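You operate a simulated robot arm through the tools that you are given. There is no shell and no other tool. Be economical: measure what you need, move in short steps, check, and stop when the job is done.

You are at the controls of a simulated two-armed robot. One attempt, no reset.

Task
Sift a cup of flour on to the small steel tray, holding the sifter while you work its lever.
Fine: flour from the open blue tin; stand the cup back, cover the tin; leave the other tins shut. Set down upright: measuring cup.
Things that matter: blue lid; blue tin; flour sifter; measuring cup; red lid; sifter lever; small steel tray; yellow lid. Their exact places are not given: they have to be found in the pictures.

Only the result counts: the job must be done as asked and must still hold three seconds after the hand-in. Knocking over, shifting, dropping, spilling or breaking anything else fails it. A push-on lid holds only when it is set on centred and level and pressed home; a screw cap is set on level and turned clockwise until tight.

Robot
Two 7-joint arms with two-finger parallel grippers on one trunk, on a base that drives. Base frame: it is fixed to the floor where the robot stands at the start and does not move with it; the origin is under the middle of the robot, x ahead of it, y to its left, z up. Units: m, degrees, N and s.
The left shoulder is at the start at [0.07, 0.134, 1.276], the right one opposite. With the tool pointing down near the work surface each hand reaches from about 0.1 to 0.6 m from the robot's upright axis, wherever it stands, measured 20 degrees to its own side. Places, roughly: blue lid (15x15x5 cm) [0.5, 0.6, 0.8]; blue tin (15x15x14 cm) [0.6, 0.4, 0.8]; red lid (15x15x5 cm) [0.8, 0.6, 0.9]; sifter lever [0.5, 0.2, 0.9]; yellow lid (15x15x5 cm) [0.8, 0.2, 0.9]. Payload 1.57 kg a hand.
The tool frame of a hand sits at the grasp point between the pads (the TCP): z along the fingers, y along the line on which they close. The tips reach 0.03 m beyond it. The gripper opens to 0.08 m. The fingers are 0.017 m wide and 0.012 m thick; the gripper's body (0.04 by 0.082 m) begins 0.08 m behind the TCP.
Orientation is that of the tool frame in the base frame, as a unit quaternion [x, y, z, w]. With the fingers straight down and closing along the base's y, the tool's x points along the base's -x, its y along +y and its z along -z.

Tools
- The arms move only by the tool play_rows. It takes "left_steps", "right_steps" or both (then of equal length, played together; a hand with none holds still); each is a list that holds one entry, the list of rows, each a list of 7 numbers: the shift along the tool's x, y, z in units of 50 mm (1.0 is 50 mm), then the turn, a rotation vector about the tool's x, y, z in units of 6 degrees (1.0 is 6 degrees), then the opening, from 0 (shut) to 1 (fully open). In form: [[[dx, dy, dz, ax, ay, az, gripper], ...]]. A call has 1 to 20 rows; each row shifts and turns the commanded pose from where the row before left it, along the tool's axes as they then stand. A call with a number of a shift or a turn outside -1 to 1 is refused whole. A row lasts 0.2 s, in which the tool goes at most 0.05 m and 8.6 degrees; a call with a longer step from one row to the next is refused whole, and so is a gripper value outside its range. Where a pose cannot be reached the arm comes as near as it can. A force on the tool above 40 N (or 10 N above the force at the start of the call, whichever is more), or a blocked arm, ends the call early, and 0.2 s more pass. Each finger travels about 0.153 m/s and halts on what it meets, pressing with about 24 N; the grip force reading is that of the motor and also rises with nothing between the fingers. The clock runs only during rows and for 0.2 s after the last one: add rows that do not move to give the fingers time. It gives the time, the measured TCP pose, the force on the tool (base axes), the opening and the grip force at its end, in the units of the frame above (readings bear some noise), with the torque about the TCP (base axes, N m) and any sound that the robot's microphone picked up.
- Cameras (640 x 400 px; columns grow to the right, rows downward): "scene" is now at [0.1204, 0.0244, 1.4902]; the picture's right is [0.40, -0.92, 0.00], its down [-0.66, -0.29, -0.70] and it looks along [0.64, 0.28, -0.71] (base axes); focal length 248 px, centre (320, 200). "left" rides on the left gripper at [0.072, 0.007, -0.122] in its tool frame; the picture's right is [-0.09, 1.00, 0.00], its down [-0.84, -0.08, -0.54] and it looks along [-0.54, -0.05, 0.84] (tool axes); focal length 238 px, centre (320, 200). "right" rides on the right gripper at [0.072, -0.007, -0.122] in its tool frame; the picture's right is [0.09, 1.00, 0.00], its down [-0.84, 0.08, -0.54] and it looks along [-0.54, 0.05, 0.84] (tool axes); focal length 238 px, centre (320, 200).
- capture(camera): a new picture of that camera. No time passes.
- move_column(by): slides the trunk up (or, below 0, down) by that many m; the arms and the scene camera ride with it, the base frame stays. It gives what a move gives, with no picture.
- steer(legs): drives the robot by 1 to 6 legs, each [ahead, left, turn to the left] in m, m and degrees, along the robot's own axes; the way and the turn of a leg run together, so that a leg with both is an arc; at most 1.5 m and 180 degrees a leg. The arms and the cameras ride along, it lands a little off, and it stops where it bumps. It gives what a move gives.
- turn_head(pan, tilt): turns the head with the scene camera to pan (to the left, within 86 degrees either way) and tilt (down, from -29 to 69), counted from straight ahead of the robot. It gives what a move gives.
- measure_at(camera, pixels): there is no depth. For up to 12 entries [column, row, z] of the newest picture of that camera ("zoom" is the newest enlarged one), the place [x, y] in the base frame at which the ray of that pixel passes the height z, good to about 0.002 m, but the place of the scene camera against the robot may be out by one fixed shift of up to 0.012 m in any direction. No time passes.
- inspect(camera, box): a new picture of the part [left, top, right, bottom] of that camera's present view, enlarged. No time passes.
- finish_job(): hands the job in; it is judged then, once.

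Keep the steps short. Do not move on a guess: measure, check each grasp and each placing, and mend mistakes. In all there are 80 turns and 70 pictures (those below and enlarged ones count). Leave the grippers open and the arms clear of the work at the hand-in unless told otherwise, and finish with a single line.

The tools are called by a JSON object that holds its "method" and its "body". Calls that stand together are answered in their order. play_rows: Moves the arms, as the interface text tells. Its arguments: {"type":"object","properties":{"left_steps":{"type":"array","items":{"type":"array","items":{"type":"array","items":{"type":"number"}}}},"right_steps":{"type":"array","items":{"type":"array","items":{"type":"array","items":{"type":"number"}}}}},"required":[]} The other tools are called the same way: move_column (by) slides the trunk up or down; steer (legs) drives the base; turn_head (pan, tilt) turns the head that bears the scene camera; capture (camera) takes a picture; measure_at (camera, pixels) gives the place at which the rays of pixels pass given heights; inspect (camera, box) takes an enlarged picture of a part of a camera's view; finish_job () hands the job in.

At the start:

```text
clock: 0.0
left_ee_pos: [0.3908, 0.3866, 1.2105]
left_orientation: [0.001, 1.0, 0.0, 0.0]
left_contact_force: [0.9, -0.1, 0.6]
left_ft_torque: [0.06, -0.02, 0.01]
left_gripper_width: 0.0801
left_finger_force: 0.0
right_ee_pos: [0.3875, -0.0504, 1.3116]
right_orientation: [-0.001, 1.0, 0.0, 0.0]
right_contact_force: [-0.1, -0.1, 0.4]
right_ft_torque: [-0.02, 0.01, 0.0]
right_gripper_width: 0.0802
right_finger_force: 0.1
trunk travel left (down, up): [-0.85, 0.09]
robot x, y, heading: [0.0004, -0.0043, 0.0]
head pan, tilt: [23.6, 45.6]
```

scene: 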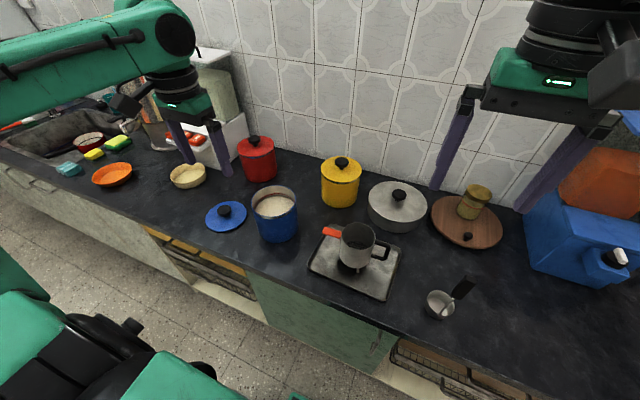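
right: 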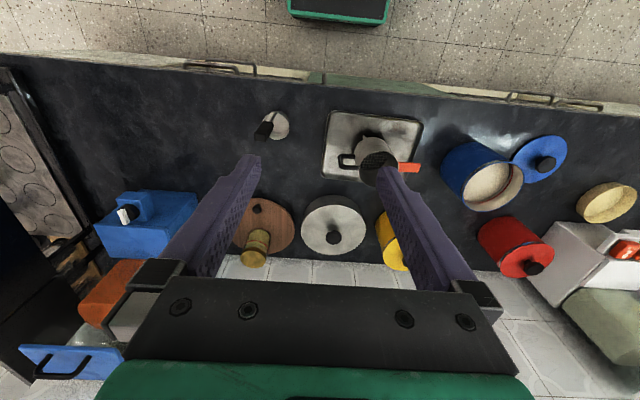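
left: 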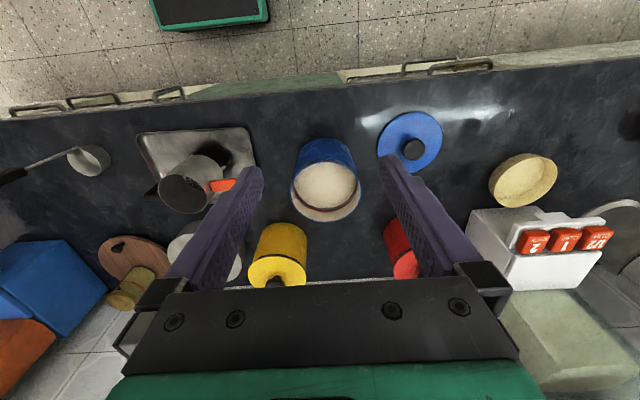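

I see the open blue tin near (275,215), the blue lid at (226,215), the sifter on the tray near (355,250) and the measuring cup at (440,303). I'll enlarge these to get their details.

{"method": "inspect", "body": {"camera": "scene", "box": [290, 200, 490, 325]}}

{"method": "inspect", "body": {"camera": "scene", "box": [190, 160, 350, 260]}}

{"method": "measure_at", "body": {"camera": "scene", "pixels": [[440, 312, 0.8], [440, 300, 0.86], [466, 285, 0.86], [226, 218, 0.8], [224, 209, 0.85], [274, 203, 0.94], [355, 236, 0.93], [332, 232, 0.93], [383, 253, 0.9]]}}

```text
3.20 times, centred on (390, 262) of scene
```

zoom: 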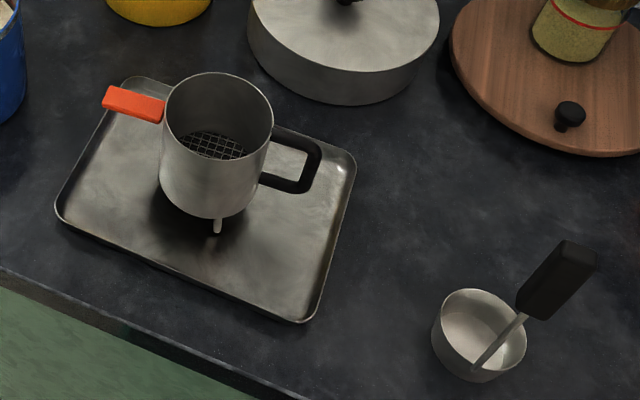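

```text
4.00 times, centred on (270, 210) of scene
```

zoom: 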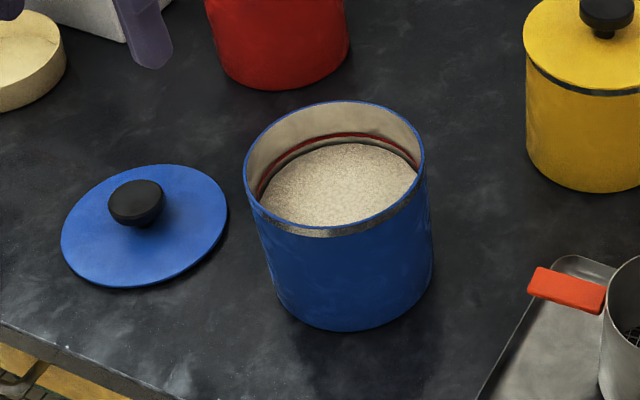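

```text
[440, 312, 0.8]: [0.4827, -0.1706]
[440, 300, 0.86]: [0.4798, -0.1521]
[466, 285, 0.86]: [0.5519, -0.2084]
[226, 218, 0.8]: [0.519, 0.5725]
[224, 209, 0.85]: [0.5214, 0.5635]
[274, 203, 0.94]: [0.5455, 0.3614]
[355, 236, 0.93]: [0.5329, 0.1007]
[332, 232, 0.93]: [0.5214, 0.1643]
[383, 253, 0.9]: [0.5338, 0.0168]
```

The cup's handle seems to rise from the bowl toward +x,-y. I'll bring the right hand over it for a close look.

{"method": "play_rows", "body": {"right_steps": [[[0, -0.37, 0.8, 0, 0, 0, 1], [0, -0.37, 0.8, 0, 0, 0, 1], [0, -0.37, 0.8, 0, 0, 0, 1], [0, -0.37, 0.8, 0, 0, 0, 1], [0, -0.37, 0.8, 0, 0, 0, 1], [0, -0.37, 0.8, 0, 0, 0, 1], [0, 0, 0, 0, 0, 0, 1]]]}}

{"method": "capture", "body": {"camera": "right"}}

{"method": "capture", "body": {"camera": "scene"}}

```text
clock: 1.6
left_ee_pos: [0.3919, 0.3876, 1.2107]
left_orientation: [-0.001, 1.0, -0.001, -0.001]
left_contact_force: [-0.8, 0.7, 0.1]
left_ft_torque: [0.01, -0.02, 0.0]
left_gripper_width: 0.0798
left_finger_force: 0.1
right_ee_pos: [0.3862, -0.1625, 1.0697]
right_orientation: [0.0, 1.0, 0.0, 0.0]
right_contact_force: [0.5, -1.0, 0.5]
right_ft_torque: [0.02, 0.0, 0.0]
right_gripper_width: 0.0802
right_finger_force: 0.1
trunk travel left (down, up): [-0.85, 0.09]
robot x, y, heading: [0.0014, -0.0021, 0.3]
head pan, tilt: [23.6, 45.6]
```

```text
64 pictures are left
```

right: 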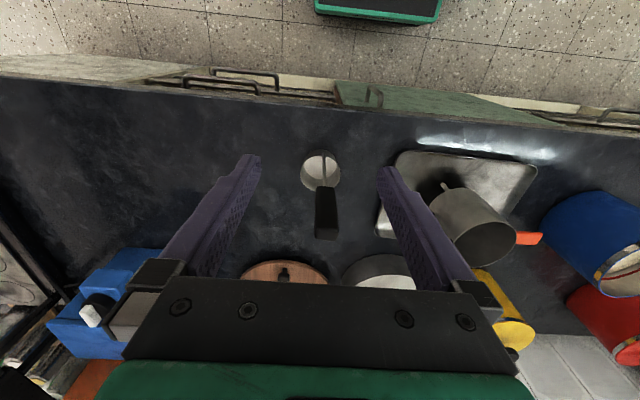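

```text
63 pictures are left
```

scene: 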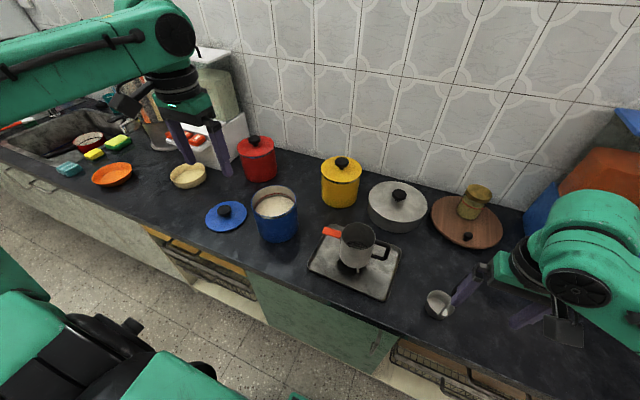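

Now intersecting rays from both cameras to find the handle's tip, its lower end and the bowl.

{"method": "measure_at", "body": {"camera": "right", "pixels": [[325, 238, 0.9], [325, 238, 0.95], [325, 238, 1.0], [323, 187, 0.85], [323, 187, 0.9], [320, 175, 0.8], [302, 170, 0.84], [339, 170, 0.84], [320, 151, 0.84], [320, 187, 0.84]]}}

{"method": "measure_at", "body": {"camera": "scene", "pixels": [[470, 278, 0.9], [470, 278, 0.95], [470, 278, 1.0], [455, 297, 0.85], [455, 297, 0.9], [453, 299, 0.84], [425, 302, 0.84], [439, 290, 0.84], [440, 318, 0.8]]}}

{"method": "inspect", "body": {"camera": "right", "box": [270, 130, 390, 250]}}

```text
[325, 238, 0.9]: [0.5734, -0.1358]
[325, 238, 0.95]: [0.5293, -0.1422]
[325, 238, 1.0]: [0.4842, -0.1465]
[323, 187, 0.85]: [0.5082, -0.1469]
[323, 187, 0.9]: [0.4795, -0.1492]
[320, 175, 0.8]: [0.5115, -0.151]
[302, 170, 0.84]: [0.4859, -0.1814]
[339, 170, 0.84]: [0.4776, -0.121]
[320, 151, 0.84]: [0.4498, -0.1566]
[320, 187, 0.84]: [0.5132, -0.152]
```

```text
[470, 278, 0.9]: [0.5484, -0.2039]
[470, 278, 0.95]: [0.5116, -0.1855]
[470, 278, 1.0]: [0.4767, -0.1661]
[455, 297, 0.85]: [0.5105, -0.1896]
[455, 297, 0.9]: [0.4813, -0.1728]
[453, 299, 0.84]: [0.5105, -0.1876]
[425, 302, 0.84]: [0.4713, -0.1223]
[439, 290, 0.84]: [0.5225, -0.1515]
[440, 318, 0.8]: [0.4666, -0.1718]
```

```text
3.33 times, centred on (330, 190) of right
```

zoom: 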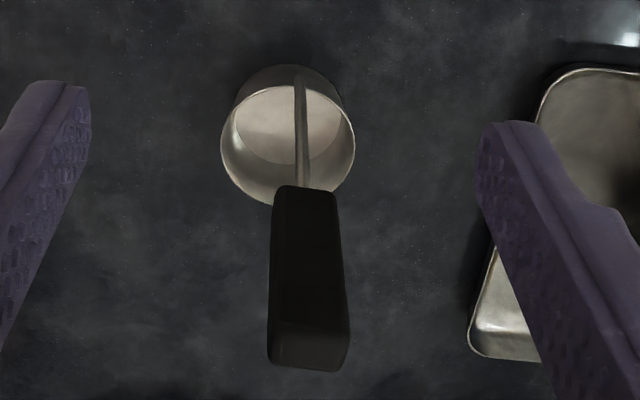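

The handle stands upright: the rays meet at a tip near z≈1.03, x≈0.453, y≈-0.152. I'll centre the right hand above it and bring the left hand nearer the sifter for a look.

{"method": "play_rows", "body": {"left_steps": [[[0, -0.75, 0.4, 0, 0, 0, 1], [0, -0.75, 0.4, 0, 0, 0, 1], [0, -0.75, 0.4, 0, 0, 0, 1], [0, 0, 0, 0, 0, 0, 1]]], "right_steps": [[[-0.3, 0.1, -0.15, 0, 0, 0, 1], [-0.5, 0.05, -0.15, 0, 0, 0, 1], [-0.5, 0.05, -0.1, 0, 0, 0, 1], [0, 0, 0, 0, 0, 0, 1]]]}}

{"method": "capture", "body": {"camera": "right"}}

{"method": "capture", "body": {"camera": "left"}}

```text
clock: 2.6
left_ee_pos: [0.3913, 0.2742, 1.149]
left_orientation: [-0.001, 1.0, 0.0, 0.0]
left_contact_force: [0.1, 0.4, 0.3]
left_ft_torque: [0.03, 0.0, -0.03]
left_gripper_width: 0.0803
left_finger_force: 0.0
right_ee_pos: [0.4506, -0.1524, 1.0898]
right_orientation: [0.0, 1.0, -0.001, 0.0]
right_contact_force: [-0.4, 0.2, -0.2]
right_ft_torque: [0.0, -0.04, 0.03]
right_gripper_width: 0.0799
right_finger_force: 0.0
trunk travel left (down, up): [-0.85, 0.09]
robot x, y, heading: [0.0011, 0.0006, 0.3]
head pan, tilt: [23.6, 45.6]
```

```text
61 pictures are left
```

right: 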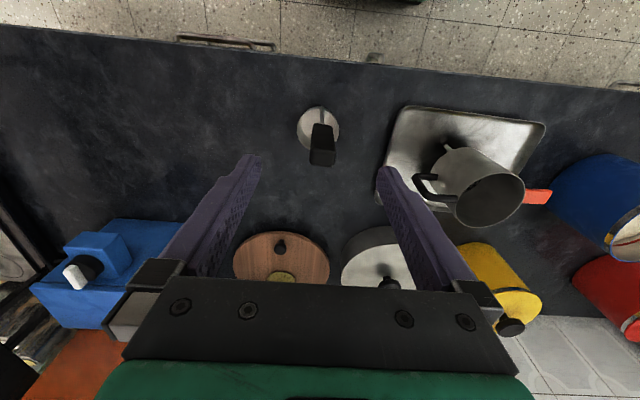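

```text
60 pictures are left
```

left: 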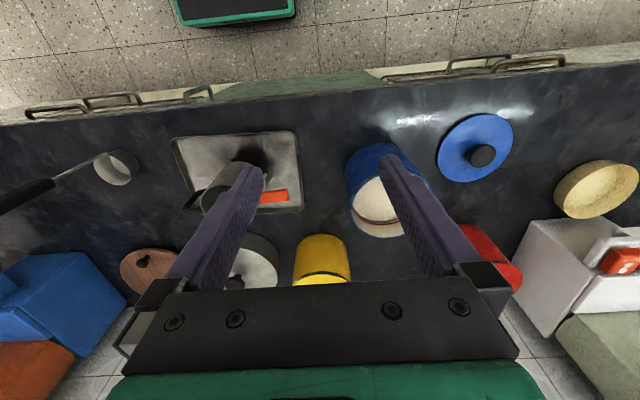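

{"method": "measure_at", "body": {"camera": "right", "pixels": [[322, 165, 0.95], [322, 165, 1.0], [322, 165, 1.03], [320, 125, 0.9], [320, 125, 0.95], [308, 154, 1.0], [336, 154, 1.0]]}}

{"method": "inspect", "body": {"camera": "right", "box": [290, 95, 350, 175]}}

{"method": "inspect", "body": {"camera": "right", "box": [380, 90, 560, 240]}}

```text
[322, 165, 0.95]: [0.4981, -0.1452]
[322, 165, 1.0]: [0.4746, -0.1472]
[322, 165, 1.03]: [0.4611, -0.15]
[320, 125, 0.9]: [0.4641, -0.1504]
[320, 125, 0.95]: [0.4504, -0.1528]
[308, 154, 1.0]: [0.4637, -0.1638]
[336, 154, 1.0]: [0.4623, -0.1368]
```

```text
5.00 times, centred on (320, 135) of right
```

zoom: 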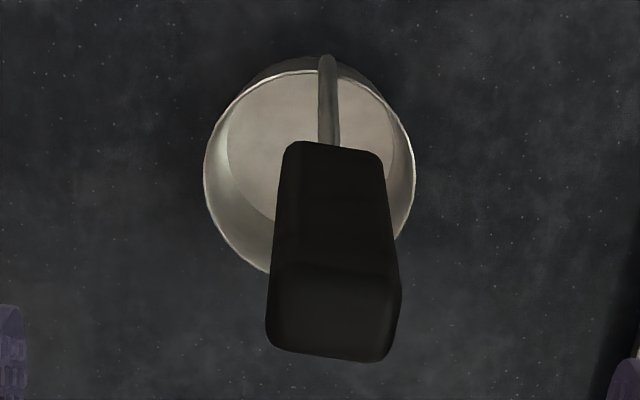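

```text
2.67 times, centred on (470, 165) of right
```

zoom: 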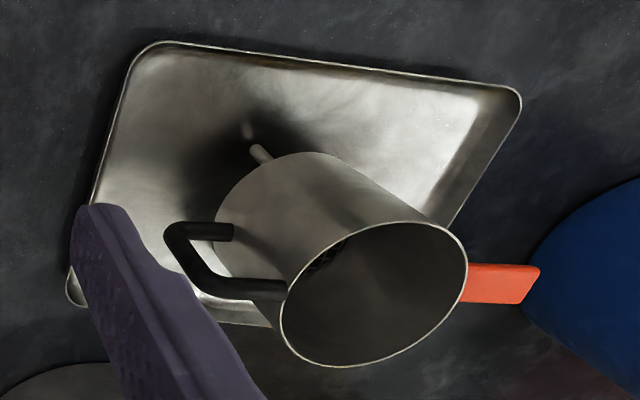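

The handle's black grip spans z≈0.95–1.02 at (0.457,-0.150), about 27 mm wide in y. I'll lower the right hand to z≈0.985, then close.

{"method": "play_rows", "body": {"right_steps": [[[-0.13, 0.04, 0.5, 0, 0, 0, 1], [0, 0, 0.8, 0, 0, 0, 1], [0, 0, 0.8, 0, 0, 0, 1], [0, 0, 0, 0, 0, 0, 1], [0, 0, 0, 0, 0, 0, 0.6], [0, 0, 0, 0, 0, 0, 0.4], [0, 0, 0, 0, 0, 0, 0.2], [0, 0, 0, 0, 0, 0, 0.2], [0, 0, 0, 0, 0, 0, 0.1]]]}}

{"method": "capture", "body": {"camera": "right"}}

```text
clock: 4.6
left_ee_pos: [0.3918, 0.2743, 1.1499]
left_orientation: [-0.001, 1.0, 0.0, 0.0]
left_contact_force: [0.6, 0.4, 0.7]
left_ft_torque: [0.0, -0.02, -0.02]
left_gripper_width: 0.0801
left_finger_force: 0.0
right_ee_pos: [0.4558, -0.1506, 0.9846]
right_orientation: [-0.001, 1.0, 0.0, 0.0]
right_contact_force: [0.2, 0.3, 0.3]
right_ft_torque: [-0.01, -0.03, 0.01]
right_gripper_width: 0.0219
right_finger_force: 23.9
trunk travel left (down, up): [-0.85, 0.09]
robot x, y, heading: [0.0005, 0.0002, 0.1]
head pan, tilt: [23.6, 45.6]
```

```text
57 pictures are left
```

right: 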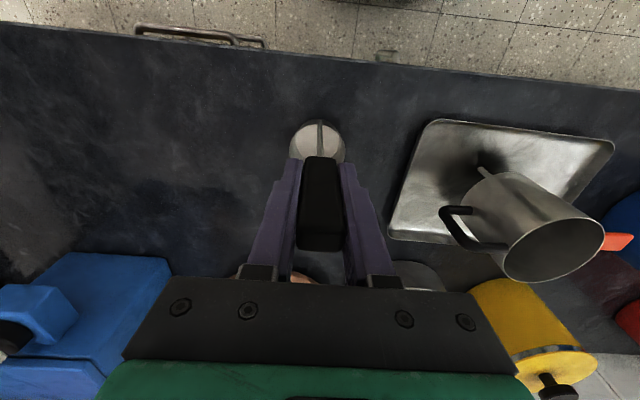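

Grip holds at 22 mm. I'll measure the bowl relative to the hand, and the sifter, tray and tin from this view.

{"method": "measure_at", "body": {"camera": "right", "pixels": [[289, 143, 0.845], [345, 143, 0.845], [318, 120, 0.845], [318, 120, 0.8], [540, 252, 0.93], [501, 252, 0.93], [603, 236, 0.93], [552, 220, 0.93], [556, 281, 0.93], [478, 165, 0.81]]}}

{"method": "measure_at", "body": {"camera": "left", "pixels": [[350, 180, 0.94], [412, 150, 0.94], [375, 144, 0.94], [380, 237, 0.94], [482, 156, 0.85], [440, 150, 0.81], [513, 140, 0.81], [288, 196, 0.93], [262, 196, 0.93]]}}

{"method": "inspect", "body": {"camera": "left", "box": [330, 100, 530, 250]}}

{"method": "inspect", "body": {"camera": "right", "box": [280, 100, 360, 170]}}

```text
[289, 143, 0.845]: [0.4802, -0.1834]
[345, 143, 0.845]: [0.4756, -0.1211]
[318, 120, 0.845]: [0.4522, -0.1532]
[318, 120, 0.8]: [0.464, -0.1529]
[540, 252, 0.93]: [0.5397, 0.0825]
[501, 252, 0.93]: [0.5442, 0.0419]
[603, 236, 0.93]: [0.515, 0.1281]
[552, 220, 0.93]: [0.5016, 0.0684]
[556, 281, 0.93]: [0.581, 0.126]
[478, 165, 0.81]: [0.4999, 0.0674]
```

```text
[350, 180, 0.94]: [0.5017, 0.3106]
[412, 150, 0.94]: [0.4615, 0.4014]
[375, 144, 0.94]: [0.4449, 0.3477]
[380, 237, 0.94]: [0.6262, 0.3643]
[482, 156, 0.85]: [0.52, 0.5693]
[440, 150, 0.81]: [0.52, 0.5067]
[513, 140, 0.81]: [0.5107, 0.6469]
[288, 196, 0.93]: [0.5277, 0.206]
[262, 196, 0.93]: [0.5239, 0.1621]
```

```text
2.67 times, centred on (430, 175) of left
```

zoom: 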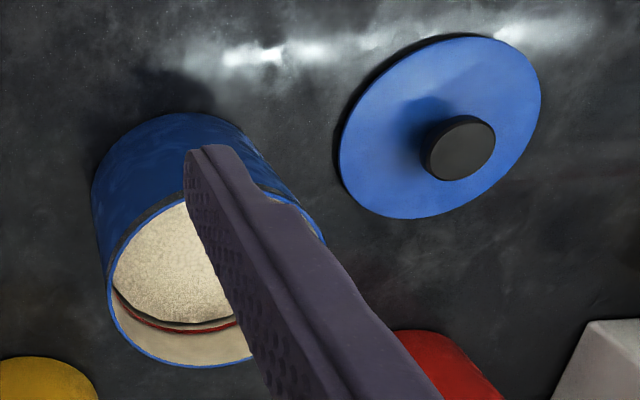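

```text
5.71 times, centred on (320, 135) of right
```

zoom: 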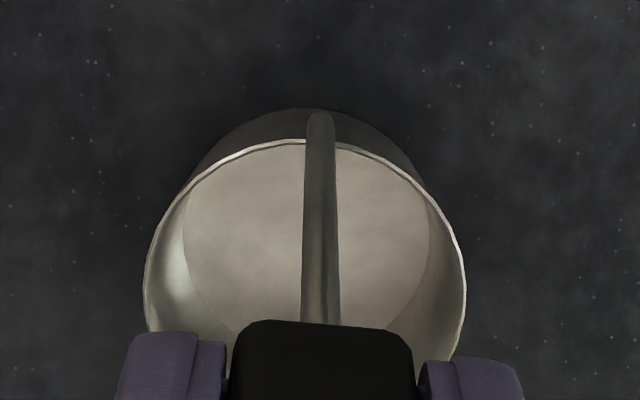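

Bowl centre is ~0.031 m ahead of the TCP, with radius ~0.032 and its bottom 0.185 below the TCP. Next I measure the tin's rim, flour level and lid.

{"method": "measure_at", "body": {"camera": "left", "pixels": [[350, 208.6, 0.94], [379, 175, 0.94], [375.6, 235.6, 0.94], [431.7, 190, 0.94], [375.6, 219, 0.9], [375.6, 219, 0.88], [375.6, 219, 0.92], [375.6, 222, 0.92]]}}

{"method": "measure_at", "body": {"camera": "scene", "pixels": [[273.7, 185.5, 0.94], [273, 219, 0.94], [251, 201, 0.94], [296.2, 199.5, 0.94], [277.5, 195.7, 0.9], [277.5, 195.7, 0.92], [277.5, 195.7, 0.88]]}}

```text
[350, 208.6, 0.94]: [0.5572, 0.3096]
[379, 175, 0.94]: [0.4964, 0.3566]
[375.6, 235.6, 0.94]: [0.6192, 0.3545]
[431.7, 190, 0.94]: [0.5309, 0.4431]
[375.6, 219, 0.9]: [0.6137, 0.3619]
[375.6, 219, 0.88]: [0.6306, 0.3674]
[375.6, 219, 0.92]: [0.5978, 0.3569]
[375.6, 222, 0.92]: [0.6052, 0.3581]
```

```text
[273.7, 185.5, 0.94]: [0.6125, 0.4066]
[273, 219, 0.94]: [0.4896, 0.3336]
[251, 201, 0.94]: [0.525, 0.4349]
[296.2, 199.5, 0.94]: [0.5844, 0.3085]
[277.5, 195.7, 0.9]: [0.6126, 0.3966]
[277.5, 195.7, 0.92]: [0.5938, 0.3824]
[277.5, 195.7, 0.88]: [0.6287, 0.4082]
```

Tin centre is ≈(0.555,0.372), inner radius ~0.066, flour surface z≈0.895. I'll lift the cup straight up so its bottom is near z≈1.01, then drive left 0.3 m.

{"method": "play_rows", "body": {"right_steps": [[[0, 0, -0.3, 0, 0, 0, 0.1], [0, 0, -0.8, 0, 0, 0, 0.1], [0, 0, -0.9, 0, 0, 0, 0.1], [0, 0, -0.9, 0, 0, 0, 0.1], [0, 0, -0.9, 0, 0, 0, 0.1], [0, 0, -0.6, 0, 0, 0, 0.1], [0, 0, 0, 0, 0, 0, 0.1]]]}}

{"method": "steer", "body": {"legs": [[0, 0.3, 0]]}}

{"method": "capture", "body": {"camera": "right"}}

{"method": "capture", "body": {"camera": "scene"}}

```text
clock: 6.2
left_ee_pos: [0.3924, 0.2739, 1.15]
left_orientation: [0.0, 1.0, 0.0, 0.001]
left_contact_force: [-0.1, -0.1, -0.5]
left_ft_torque: [0.02, -0.03, 0.02]
left_gripper_width: 0.0801
left_finger_force: 0.1
right_ee_pos: [0.4557, -0.1497, 1.2056]
right_orientation: [0.001, 1.0, 0.0, -0.001]
right_contact_force: [0.6, 0.0, -0.8]
right_ft_torque: [-0.03, 0.07, 0.03]
right_gripper_width: 0.0218
right_finger_force: 24.0
trunk travel left (down, up): [-0.85, 0.09]
robot x, y, heading: [0.001, -0.0025, -0.3]
head pan, tilt: [23.6, 45.6]
```

```text
clock: 8.2
left_ee_pos: [0.3915, 0.5724, 1.1509]
left_orientation: [-0.001, 1.0, 0.001, 0.001]
left_contact_force: [0.1, 0.0, -0.1]
left_ft_torque: [0.02, 0.0, 0.03]
left_gripper_width: 0.0801
left_finger_force: 0.1
right_ee_pos: [0.456, 0.148, 1.2056]
right_orientation: [0.0, 1.0, 0.0, 0.0]
right_contact_force: [0.1, 0.4, 0.0]
right_ft_torque: [0.01, 0.07, 0.0]
right_gripper_width: 0.0216
right_finger_force: 23.6
trunk travel left (down, up): [-0.85, 0.09]
robot x, y, heading: [-0.0025, 0.3025, 0.1]
head pan, tilt: [23.6, 45.6]
```

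```text
54 pictures are left
```

right: 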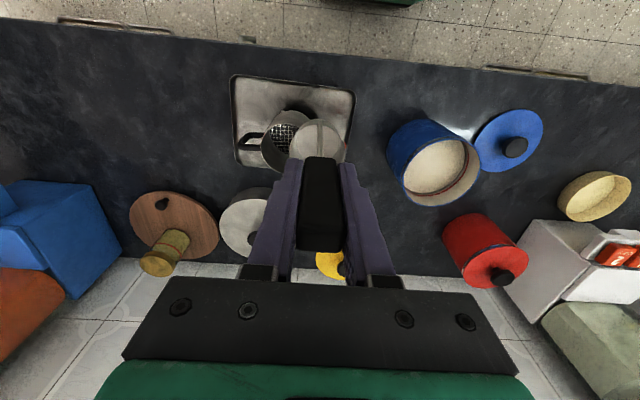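

```text
53 pictures are left
```

scene: 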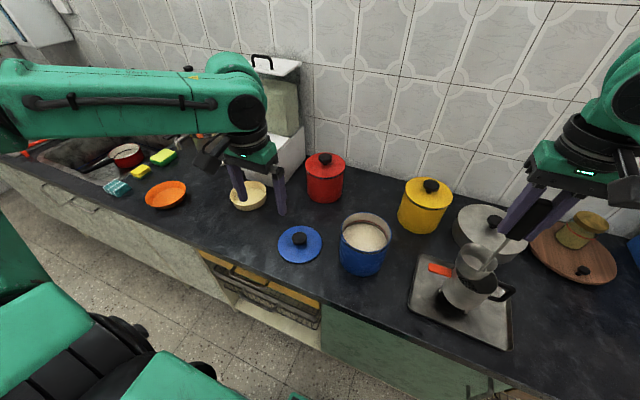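

Refining the tin's centre from this view, and in the same turn moving the cup over the tin with the left hand stepping aside.

{"method": "inspect", "body": {"camera": "right", "box": [375, 90, 555, 220]}}

{"method": "measure_at", "body": {"camera": "right", "pixels": [[403, 168, 0.94], [482, 168, 0.94], [447, 137, 0.94], [435, 206, 0.94], [440, 172, 0.94], [475, 140, 0.81], [543, 140, 0.81], [510, 109, 0.81], [507, 172, 0.81]]}}

{"method": "play_rows", "body": {"left_steps": [[[0, 0.35, -0.2, 0, 0, 0, 1], [0, 0.35, -0.2, 0, 0, 0, 1], [0, 0.35, -0.2, 0, 0, 0, 1], [0, 0.35, -0.2, 0, 0, 0, 1], [0, 0.35, -0.2, 0, 0, 0, 1], [0, 0.35, -0.2, 0, 0, 0, 1], [0, 0, 0, 0, 0, 0, 1]]], "right_steps": [[[-0.227, 0.747, 0, 0, 0, 0, 0.1], [-0.227, 0.747, 0, 0, 0, 0, 0.1], [-0.227, 0.747, 0, 0, 0, 0, 0.1], [-0.227, 0.747, 0, 0, 0, 0, 0.1], [-0.227, 0.747, 0, 0, 0, 0, 0.1], [-0.227, 0.747, 0, 0, 0, 0, 0.1], [0, 0, 0, 0, 0, 0, 0.1]]]}}

{"method": "capture", "body": {"camera": "right"}}

```text
3.08 times, centred on (465, 155) of right
```

zoom: 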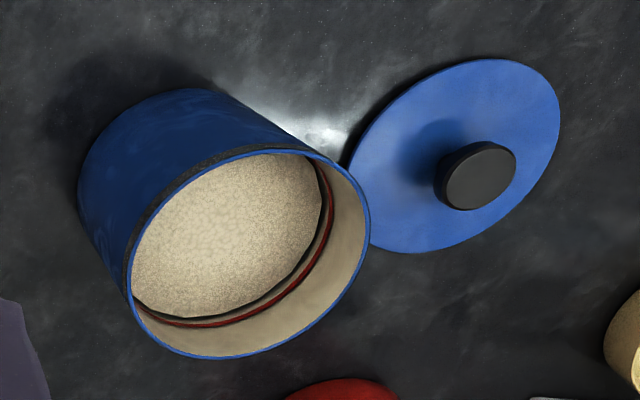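

```text
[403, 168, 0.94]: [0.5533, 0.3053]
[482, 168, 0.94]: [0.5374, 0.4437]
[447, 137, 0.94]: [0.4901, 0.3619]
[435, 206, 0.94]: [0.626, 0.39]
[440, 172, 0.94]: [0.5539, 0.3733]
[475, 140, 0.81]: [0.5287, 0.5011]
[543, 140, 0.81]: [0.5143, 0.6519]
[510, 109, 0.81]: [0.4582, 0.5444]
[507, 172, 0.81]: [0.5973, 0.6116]
```

```text
clock: 9.8
left_ee_pos: [0.3913, 0.6793, 1.2104]
left_orientation: [-0.001, 1.0, 0.001, -0.001]
left_contact_force: [0.2, 0.5, 0.1]
left_ft_torque: [0.01, -0.02, -0.02]
left_gripper_width: 0.0802
left_finger_force: 0.0
right_ee_pos: [0.5205, 0.3756, 1.206]
right_orientation: [-0.001, 1.0, 0.001, 0.0]
right_contact_force: [-0.1, 0.0, -1.7]
right_ft_torque: [-0.02, 0.02, 0.0]
right_gripper_width: 0.0214
right_finger_force: 24.0
trunk travel left (down, up): [-0.85, 0.09]
robot x, y, heading: [-0.0011, 0.2998, 0.0]
head pan, tilt: [23.6, 45.6]
```

```text
51 pictures are left
```

right: 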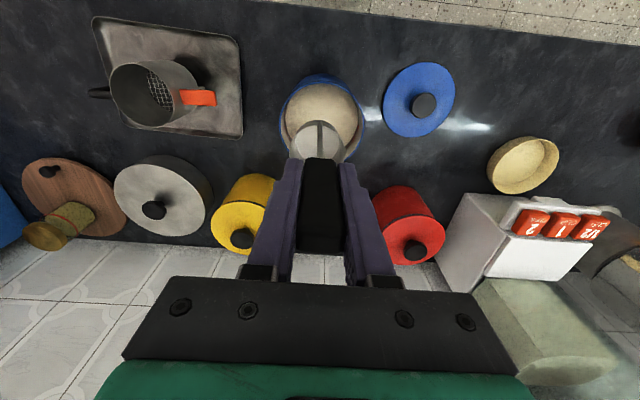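

Tin centre ≈(0.556,0.374) and the bowl is above it. I'll tilt the cup 25° sideways about the bowl, then check the pose before dipping.

{"method": "play_rows", "body": {"right_steps": [[[0, 0.22, 0, 0, 0, 0, 0.1], [0, -0.284, 0.012, -0.833, 0, 0, 0.1], [0, -0.284, 0.012, -0.833, 0, 0, 0.1], [0, -0.284, 0.012, -0.833, 0, 0, 0.1], [0, -0.284, 0.012, -0.833, 0, 0, 0.1], [0, -0.284, 0.012, -0.833, 0, 0, 0.1], [0, 0, 0, 0, 0, 0, 0.1]]]}}

{"method": "capture", "body": {"camera": "scene"}}

```text
clock: 11.4
left_ee_pos: [0.3914, 0.6805, 1.2104]
left_orientation: [-0.001, 1.0, 0.0, 0.0]
left_contact_force: [-0.3, 0.6, -0.1]
left_ft_torque: [-0.01, 0.02, -0.01]
left_gripper_width: 0.0802
left_finger_force: 0.1
right_ee_pos: [0.5231, 0.3081, 1.1908]
right_orientation: [0.0, 0.976, 0.217, -0.001]
right_contact_force: [-0.1, 0.2, -1.6]
right_ft_torque: [-0.05, 0.03, 0.01]
right_gripper_width: 0.0216
right_finger_force: 23.9
right hand out of reach, approached as far as the arm can: row 1
trunk travel left (down, up): [-0.85, 0.09]
robot x, y, heading: [-0.0009, 0.3012, -0.2]
head pan, tilt: [23.6, 45.6]
```

```text
50 pictures are left
```

scene: 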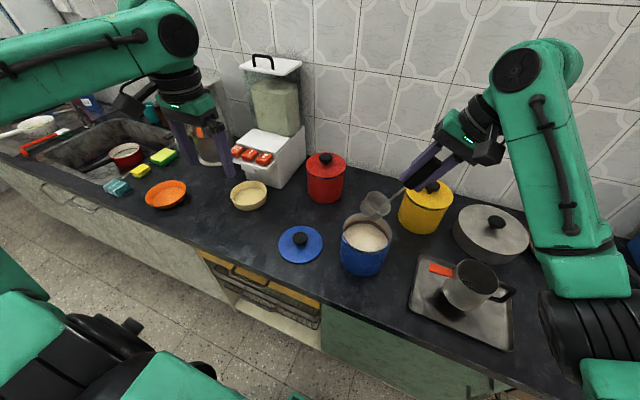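

Tilted 25° with the bowl centre at about y 0.377. Now dipping straight down in base axes (~0.188 m), nudging +y by 0.01 for rim clearance.

{"method": "play_rows", "body": {"right_steps": [[[0, -0.228, 0.72, 0, 0, 0, 0.1], [0, -0.228, 0.72, 0, 0, 0, 0.1], [0, -0.318, 0.681, 0, 0, 0, 0.1], [0, -0.318, 0.681, 0, 0, 0, 0.1], [0, -0.318, 0.681, 0, 0, 0, 0.1], [0, 0, 0, 0, 0, 0, 0.1]]]}}

{"method": "inspect", "body": {"camera": "scene", "box": [290, 150, 490, 275]}}

```text
clock: 12.8
left_ee_pos: [0.3917, 0.6793, 1.21]
left_orientation: [-0.001, 1.0, 0.0, 0.001]
left_contact_force: [0.3, 0.5, 0.1]
left_ft_torque: [0.0, -0.03, 0.01]
left_gripper_width: 0.0801
left_finger_force: 0.1
right_ee_pos: [0.5242, 0.3154, 1.0036]
right_orientation: [0.0, 0.976, 0.216, 0.0]
right_contact_force: [-0.1, 0.3, -3.1]
right_ft_torque: [-0.1, 0.03, -0.01]
right_gripper_width: 0.022
right_finger_force: 24.6
trunk travel left (down, up): [-0.85, 0.09]
robot x, y, heading: [-0.0022, 0.2975, 0.1]
head pan, tilt: [23.6, 45.6]
```

```text
3.20 times, centred on (390, 212) of scene
```

zoom: 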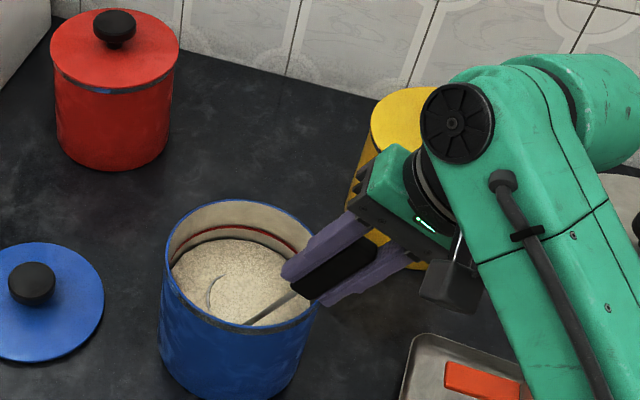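

The bowl is nearly buried and the load has risen, so it is filling. Next I level it inside the flour, then lift slowly.

{"method": "play_rows", "body": {"right_steps": [[[0, 0.244, 0.012, 0.833, 0, 0, 0.1], [0, 0.244, 0.012, 0.833, 0, 0, 0.1], [0, 0.244, 0.012, 0.833, 0, 0, 0.1], [0, 0.244, 0.012, 0.833, 0, 0, 0.1], [0, 0.244, 0.012, 0.833, 0, 0, 0.1], [0, 0, 0, 0, 0, 0, 0.1], [0, 0, -0.3, 0, 0, 0, 0.1], [0, 0, -0.4, 0, 0, 0, 0.1], [0, 0, -0.4, 0, 0, 0, 0.1], [0, 0, -0.4, 0, 0, 0, 0.1], [0, 0, -0.4, 0, 0, 0, 0.1], [0, 0, -0.5, 0, 0, 0, 0.1], [0, 0, -0.5, 0, 0, 0, 0.1], [0, 0, -0.5, 0, 0, 0, 0.1], [0, 0, 0, 0, 0, 0, 0.1]]]}}

{"method": "inspect", "body": {"camera": "scene", "box": [290, 150, 490, 275]}}

{"method": "capture", "body": {"camera": "right"}}

```text
clock: 16.0
left_ee_pos: [0.3914, 0.6786, 1.2101]
left_orientation: [-0.001, 1.0, -0.001, -0.001]
left_contact_force: [0.1, 0.0, -0.3]
left_ft_torque: [0.0, 0.0, 0.01]
left_gripper_width: 0.08
left_finger_force: 0.0
right_ee_pos: [0.5229, 0.3746, 1.1859]
right_orientation: [0.0, 1.0, 0.0, 0.0]
right_contact_force: [-0.2, 0.8, -1.6]
right_ft_torque: [0.01, 0.06, 0.0]
right_gripper_width: 0.0219
right_finger_force: 24.4
trunk travel left (down, up): [-0.85, 0.09]
robot x, y, heading: [-0.0007, 0.2977, 0.1]
head pan, tilt: [23.6, 45.6]
```

```text
3.20 times, centred on (390, 212) of scene
```

zoom: 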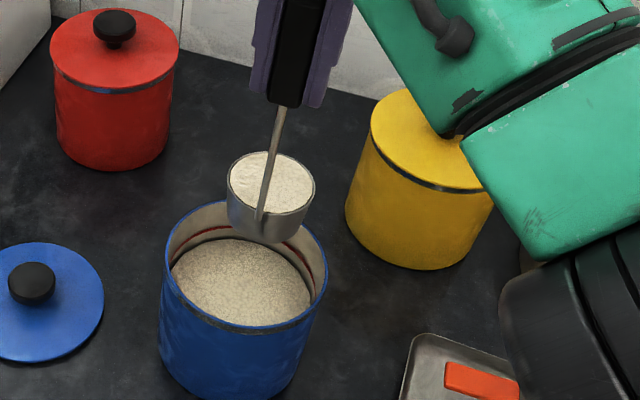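

```text
47 pictures are left
```

right: 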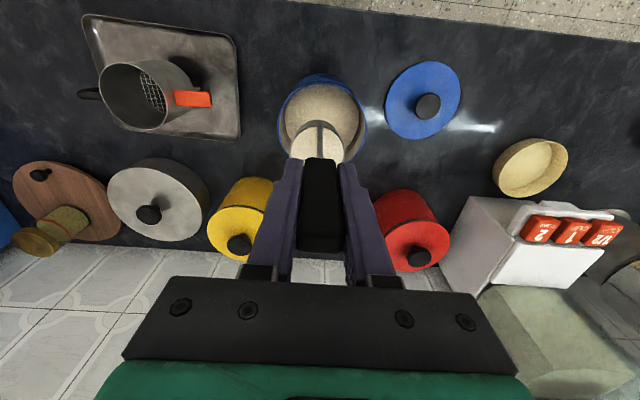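

The cup came up full and level. I'll measure the sifter rim here to plan the pour.

{"method": "inspect", "body": {"camera": "right", "box": [70, 10, 250, 140]}}

{"method": "inspect", "body": {"camera": "scene", "box": [400, 235, 540, 355]}}

```text
3.08 times, centred on (160, 75) of right
```

zoom: 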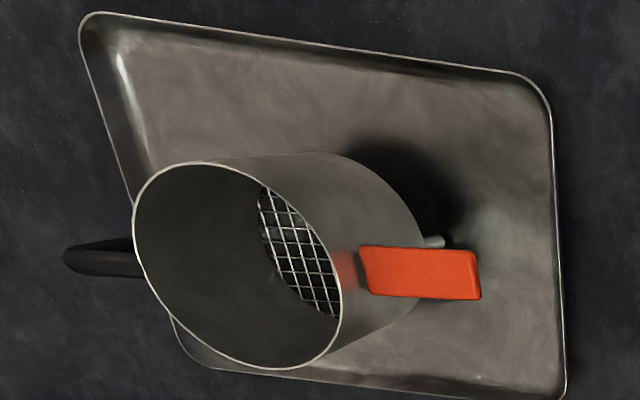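

```text
3.33 times, centred on (470, 295) of scene
```

zoom: 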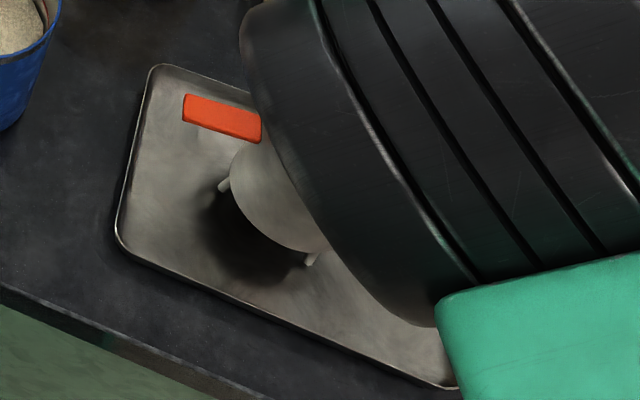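

{"method": "measure_at", "body": {"camera": "right", "pixels": [[133.4, 96.1, 0.9], [133.4, 96.1, 0.93], [133.4, 96.1, 0.96], [99.3, 91, 0.93], [167, 102.6, 0.93], [121, 62.7, 0.93], [145.4, 129.5, 0.93], [210, 97, 0.91], [196, 105, 0.91], [85, 95, 0.9], [183, 32, 0.81]]}}

```text
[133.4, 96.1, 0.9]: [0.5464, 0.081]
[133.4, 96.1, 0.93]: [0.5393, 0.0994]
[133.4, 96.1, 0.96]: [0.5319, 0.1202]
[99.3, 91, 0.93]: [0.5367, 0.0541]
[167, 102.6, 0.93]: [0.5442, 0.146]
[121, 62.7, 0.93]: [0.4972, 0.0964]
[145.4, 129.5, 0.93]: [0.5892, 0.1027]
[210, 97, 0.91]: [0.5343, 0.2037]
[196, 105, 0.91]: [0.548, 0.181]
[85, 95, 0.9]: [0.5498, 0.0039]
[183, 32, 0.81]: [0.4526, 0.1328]
```

Two views place the sifter rim at centre (0.541,0.095), z≈0.923, radius ~0.044. A sideways pour needs the base further right, so I drive right 0.25 m with the cup clear above everything.

{"method": "steer", "body": {"legs": [[0, -0.25, 0]]}}

{"method": "capture", "body": {"camera": "right"}}

{"method": "capture", "body": {"camera": "scene"}}

```text
clock: 17.9
left_ee_pos: [0.3915, 0.4355, 1.2093]
left_orientation: [-0.003, 1.0, -0.001, 0.0]
left_contact_force: [0.4, 0.1, 0.8]
left_ft_torque: [-0.01, -0.01, 0.01]
left_gripper_width: 0.0798
left_finger_force: 0.0
right_ee_pos: [0.5243, 0.131, 1.186]
right_orientation: [-0.002, 1.0, -0.001, 0.0]
right_contact_force: [1.0, -0.2, -1.8]
right_ft_torque: [0.01, 0.06, 0.02]
right_gripper_width: 0.0218
right_finger_force: 23.6
trunk travel left (down, up): [-0.85, 0.09]
robot x, y, heading: [0.0035, 0.0536, 0.1]
head pan, tilt: [23.6, 45.6]
```

```text
44 pictures are left
```

right: 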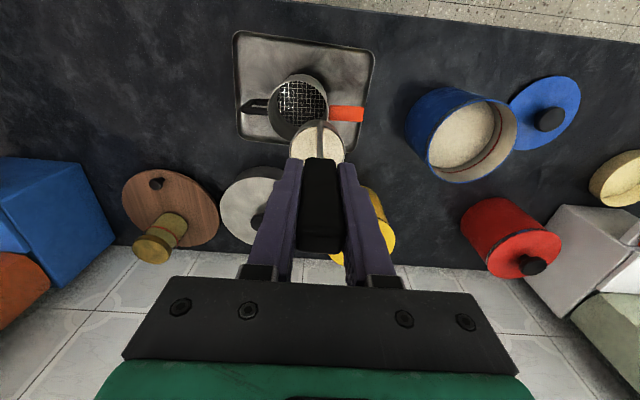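

```text
43 pictures are left
```

scene: 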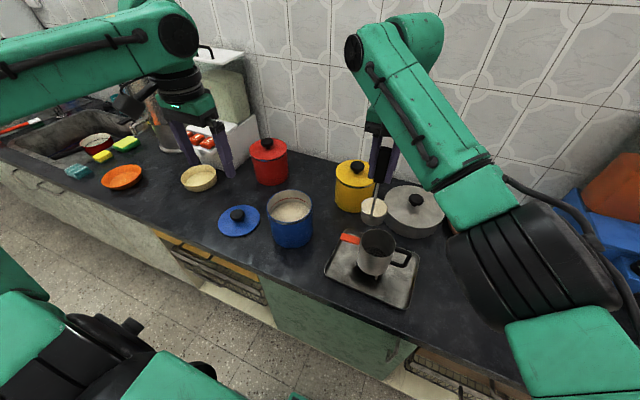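

{"method": "inspect", "body": {"camera": "right", "box": [225, 55, 385, 155]}}

{"method": "measure_at", "body": {"camera": "right", "pixels": [[267, 108, 0.923], [329, 104, 0.923], [298, 75, 0.923], [300, 108, 0.923], [318, 128, 1.046]]}}

```text
4.00 times, centred on (305, 105) of right
```

zoom: 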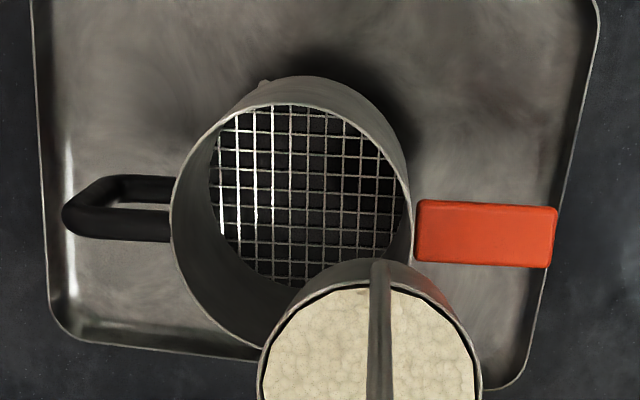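

```text
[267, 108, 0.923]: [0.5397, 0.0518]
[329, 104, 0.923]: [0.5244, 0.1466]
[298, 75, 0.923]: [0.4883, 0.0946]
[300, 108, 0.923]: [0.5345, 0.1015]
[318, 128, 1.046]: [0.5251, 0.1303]
```

Sifter centre is (0.541,0.098). I'll place the cup's right lip over that centre at z≈1.005, then tilt about the lip to ~60°.

{"method": "play_rows", "body": {"right_steps": [[[0.14, -0.04, 0.41, 0, 0, 0, 0.1], [0.14, -0.04, 0.41, 0, 0, 0, 0.1], [0, 0, 0, 0, 0, 0, 0.1], [0, -0.197, -0.038, -0.667, 0, 0, 0.1], [0, -0.197, -0.038, -0.667, 0, 0, 0.1], [0, -0.197, -0.038, -0.667, 0, 0, 0.1], [0, -0.197, -0.038, -0.667, 0, 0, 0.1], [0, -0.197, -0.038, -0.667, 0, 0, 0.1], [0, -0.197, -0.038, -0.667, 0, 0, 0.1], [0, -0.197, -0.038, -0.667, 0, 0, 0.1], [0, -0.197, -0.038, -0.667, 0, 0, 0.1], [0, -0.197, -0.038, -0.667, 0, 0, 0.1], [0, -0.197, -0.038, -0.667, 0, 0, 0.1], [0, -0.197, -0.038, -0.667, 0, 0, 0.1], [0, -0.197, -0.038, -0.667, 0, 0, 0.1], [0, -0.197, -0.038, -0.667, 0, 0, 0.1], [0, -0.197, -0.038, -0.667, 0, 0, 0.1], [0, -0.197, -0.038, -0.667, 0, 0, 0.1]]]}}

{"method": "inspect", "body": {"camera": "scene", "box": [310, 160, 510, 310]}}

```text
clock: 21.6
left_ee_pos: [0.3913, 0.4314, 1.2104]
left_orientation: [-0.002, 1.0, 0.001, 0.0]
left_contact_force: [0.8, -0.4, 0.3]
left_ft_torque: [-0.02, -0.03, 0.01]
left_gripper_width: 0.0797
left_finger_force: 0.0
right_ee_pos: [0.5092, -0.011, 1.1037]
right_orientation: [-0.002, 0.866, 0.501, -0.001]
right_contact_force: [0.4, -0.2, -2.4]
right_ft_torque: [-0.16, 0.03, 0.01]
right_gripper_width: 0.0217
right_finger_force: 23.5
trunk travel left (down, up): [-0.85, 0.09]
robot x, y, heading: [0.0017, 0.0515, 0.0]
head pan, tilt: [23.6, 45.6]
```

```text
2.67 times, centred on (410, 235) of scene
```

zoom: 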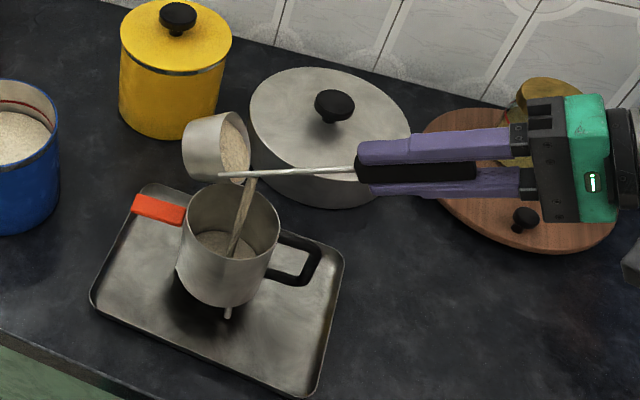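

The stream falls cleanly into the sifter. Before tilting further with the hand coming lower, I check where the board and jar are relative to the hand.

{"method": "measure_at", "body": {"camera": "zoom", "pixels": [[525, 220, 0.82], [500, 245, 0.82], [560, 252, 0.82], [440, 190, 0.82], [330, 205, 0.8], [540, 90, 0.88]]}}

{"method": "capture", "body": {"camera": "right"}}

```text
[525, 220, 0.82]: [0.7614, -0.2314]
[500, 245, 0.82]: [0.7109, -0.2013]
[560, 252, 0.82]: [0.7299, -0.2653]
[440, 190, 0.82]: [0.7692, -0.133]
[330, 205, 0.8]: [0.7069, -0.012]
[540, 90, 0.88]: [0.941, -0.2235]
```

```text
40 pictures are left
```

right: 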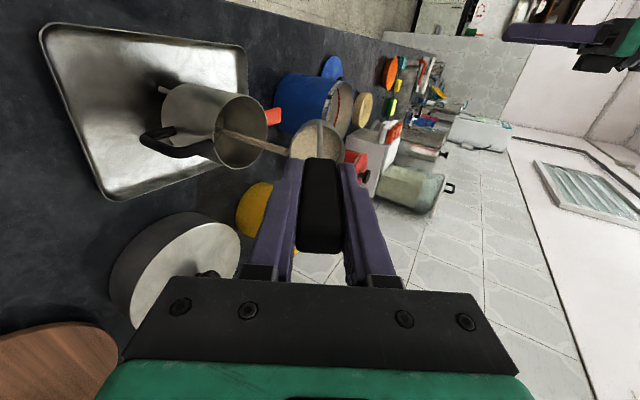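

The board and pot lie beyond x≈0.70, well clear of the hand at 0.51. I continue tilting to ~112° and hold.

{"method": "play_rows", "body": {"right_steps": [[[0, -0.197, -0.038, -0.667, 0, 0, 0.1], [0, -0.197, -0.038, -0.667, 0, 0, 0.1], [0, -0.197, -0.038, -0.667, 0, 0, 0.1], [0, -0.197, -0.038, -0.667, 0, 0, 0.1], [0, -0.197, -0.038, -0.667, 0, 0, 0.1], [0, -0.197, -0.038, -0.667, 0, 0, 0.1], [0, -0.197, -0.038, -0.667, 0, 0, 0.1], [0, -0.197, -0.038, -0.667, 0, 0, 0.1], [0, -0.197, -0.038, -0.667, 0, 0, 0.1], [0, -0.197, -0.038, -0.667, 0, 0, 0.1], [0, -0.197, -0.038, -0.667, 0, 0, 0.1], [0, -0.197, -0.038, -0.667, 0, 0, 0.1], [0, -0.197, -0.038, -0.667, 0, 0, 0.1], [0, 0, 0, 0, 0, 0, 0.1], [0, 0, 0, 0, 0, 0, 0.1], [0, 0, 0, 0, 0, 0, 0.1], [0, 0, 0, 0, 0, 0, 0.1], [0, 0, 0, 0, 0, 0, 0.1], [0, 0, 0, 0, 0, 0, 0.1]]]}}

{"method": "inspect", "body": {"camera": "scene", "box": [310, 160, 510, 310]}}

{"method": "inspect", "body": {"camera": "right", "box": [120, 60, 380, 220]}}

```text
clock: 25.6
left_ee_pos: [0.3926, 0.4328, 1.2105]
left_orientation: [-0.002, 1.0, 0.0, 0.0]
left_contact_force: [-0.5, -0.4, 0.6]
left_ft_torque: [0.01, 0.04, 0.02]
left_gripper_width: 0.0801
left_finger_force: 0.1
right_ee_pos: [0.4774, -0.059, 1.003]
right_orientation: [0.0, 0.559, 0.829, -0.001]
right_contact_force: [-0.2, -0.9, -1.3]
right_ft_torque: [-0.16, 0.05, -0.03]
right_gripper_width: 0.0217
right_finger_force: 24.1
right hand out of reach, approached as far as the arm can: row 11, 12, 13
trunk travel left (down, up): [-0.85, 0.09]
robot x, y, heading: [0.0019, 0.0512, 0.1]
head pan, tilt: [23.6, 45.6]
```

```text
2.67 times, centred on (410, 235) of scene
```

zoom: 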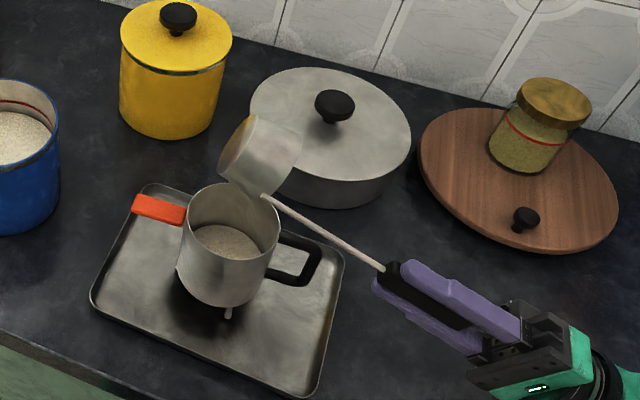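

```text
2.46 times, centred on (250, 140) of right
```

zoom: 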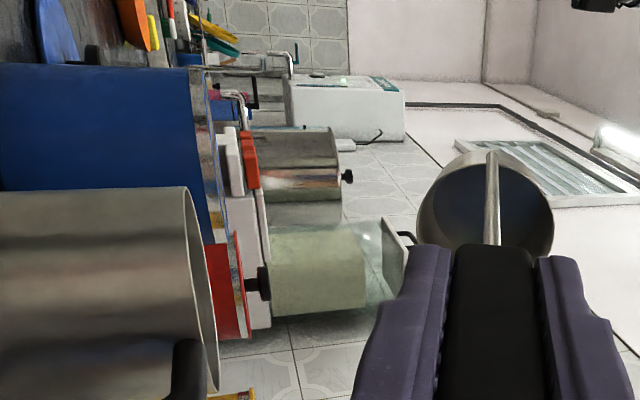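

The cup looks empty and the flour lies in the sifter with none outside. I raise the hand slightly and rotate the cup back upright.

{"method": "play_rows", "body": {"right_steps": [[[0, 0.556, 0.225, 0, 0, 0, 0.1], [0, 0.29, 0.082, 1, 0, 0, 0.1], [0, 0.29, 0.082, 1, 0, 0, 0.1], [0, 0.29, 0.082, 1, 0, 0, 0.1], [0, 0.29, 0.082, 1, 0, 0, 0.1], [0, 0.29, 0.082, 1, 0, 0, 0.1], [0, 0.29, 0.082, 1, 0, 0, 0.1], [0, 0.29, 0.082, 1, 0, 0, 0.1], [0, 0.29, 0.082, 1, 0, 0, 0.1], [0, 0.29, 0.082, 1, 0, 0, 0.1], [0, 0.29, 0.082, 1, 0, 0, 0.1], [0, 0.29, 0.082, 1, 0, 0, 0.1], [0, 0.29, 0.082, 1, 0, 0, 0.1], [0, 0.29, 0.082, 1, 0, 0, 0.1], [0, 0.29, 0.082, 1, 0, 0, 0.1], [0, 0.29, 0.082, 1, 0, 0, 0.1], [0, 0.29, 0.082, 1, 0, 0, 0.1], [0, 0.29, 0.082, 1, 0, 0, 0.1], [0, 0.29, 0.082, 1, 0, 0, 0.1], [0, 0.194, 0.052, 0.667, 0, 0, 0.1]]]}}

{"method": "capture", "body": {"camera": "right"}}

```text
clock: 29.9
left_ee_pos: [0.3906, 0.4337, 1.2098]
left_orientation: [-0.001, 1.0, -0.001, -0.001]
left_contact_force: [-0.2, 0.5, -0.1]
left_ft_torque: [-0.03, 0.0, -0.03]
left_gripper_width: 0.0802
left_finger_force: 0.1
right_ee_pos: [0.4779, 0.1162, 1.1974]
right_orientation: [-0.002, 1.0, -0.001, -0.001]
right_contact_force: [-0.1, 0.2, -0.7]
right_ft_torque: [-0.03, 0.06, -0.04]
right_gripper_width: 0.0218
right_finger_force: 24.3
trunk travel left (down, up): [-0.85, 0.09]
robot x, y, heading: [0.0017, 0.0511, 0.2]
head pan, tilt: [23.6, 45.6]
```

```text
37 pictures are left
```

right: 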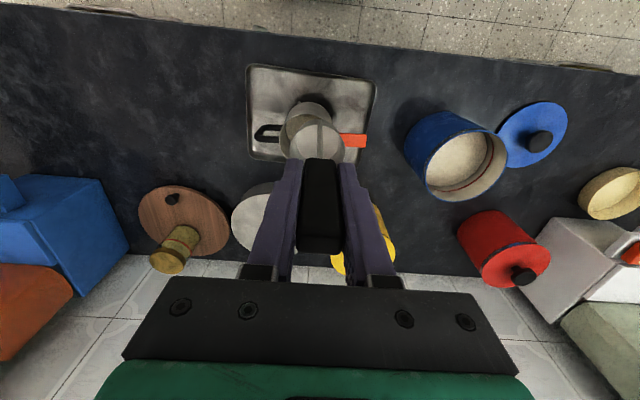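

Cup is upright and empty. I carry it back to its original spot (TCP 0.456,-0.151) and lower it nearly to the counter.

{"method": "play_rows", "body": {"right_steps": [[[0.073, -0.89, 0, 0, 0, 0, 0.1], [0.073, -0.89, 0, 0, 0, 0, 0.1], [0.073, -0.89, 0, 0, 0, 0, 0.1], [0.073, -0.89, 0, 0, 0, 0, 0.1], [0.073, -0.89, 0, 0, 0, 0, 0.1], [0.073, -0.89, 0, 0, 0, 0, 0.1], [0, 0, 0, 0, 0, 0, 0.1], [0, 0, 0.9, 0, 0, 0, 0.1], [0, 0, 0.9, 0, 0, 0, 0.1], [0, 0, 0.9, 0, 0, 0, 0.1], [0, 0, 0.9, 0, 0, 0, 0.1], [0, 0, 0.4, 0, 0, 0, 0.1], [0, 0, 0, 0, 0, 0, 0.1]]]}}

{"method": "capture", "body": {"camera": "right"}}

```text
clock: 32.6
left_ee_pos: [0.3914, 0.4333, 1.2101]
left_orientation: [-0.002, 1.0, 0.0, -0.001]
left_contact_force: [0.7, 0.3, 0.1]
left_ft_torque: [-0.03, 0.02, 0.0]
left_gripper_width: 0.08
left_finger_force: 0.2
right_ee_pos: [0.457, -0.1531, 0.9949]
right_orientation: [-0.002, 1.0, 0.0, 0.0]
right_contact_force: [-0.5, -0.3, -1.6]
right_ft_torque: [0.02, 0.01, 0.01]
right_gripper_width: 0.0221
right_finger_force: 24.0
trunk travel left (down, up): [-0.85, 0.09]
robot x, y, heading: [0.0027, 0.0515, 0.3]
head pan, tilt: [23.6, 45.6]
```

```text
36 pictures are left
```

right: 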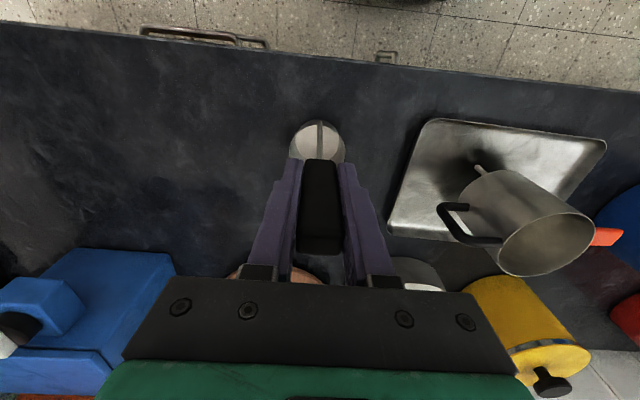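

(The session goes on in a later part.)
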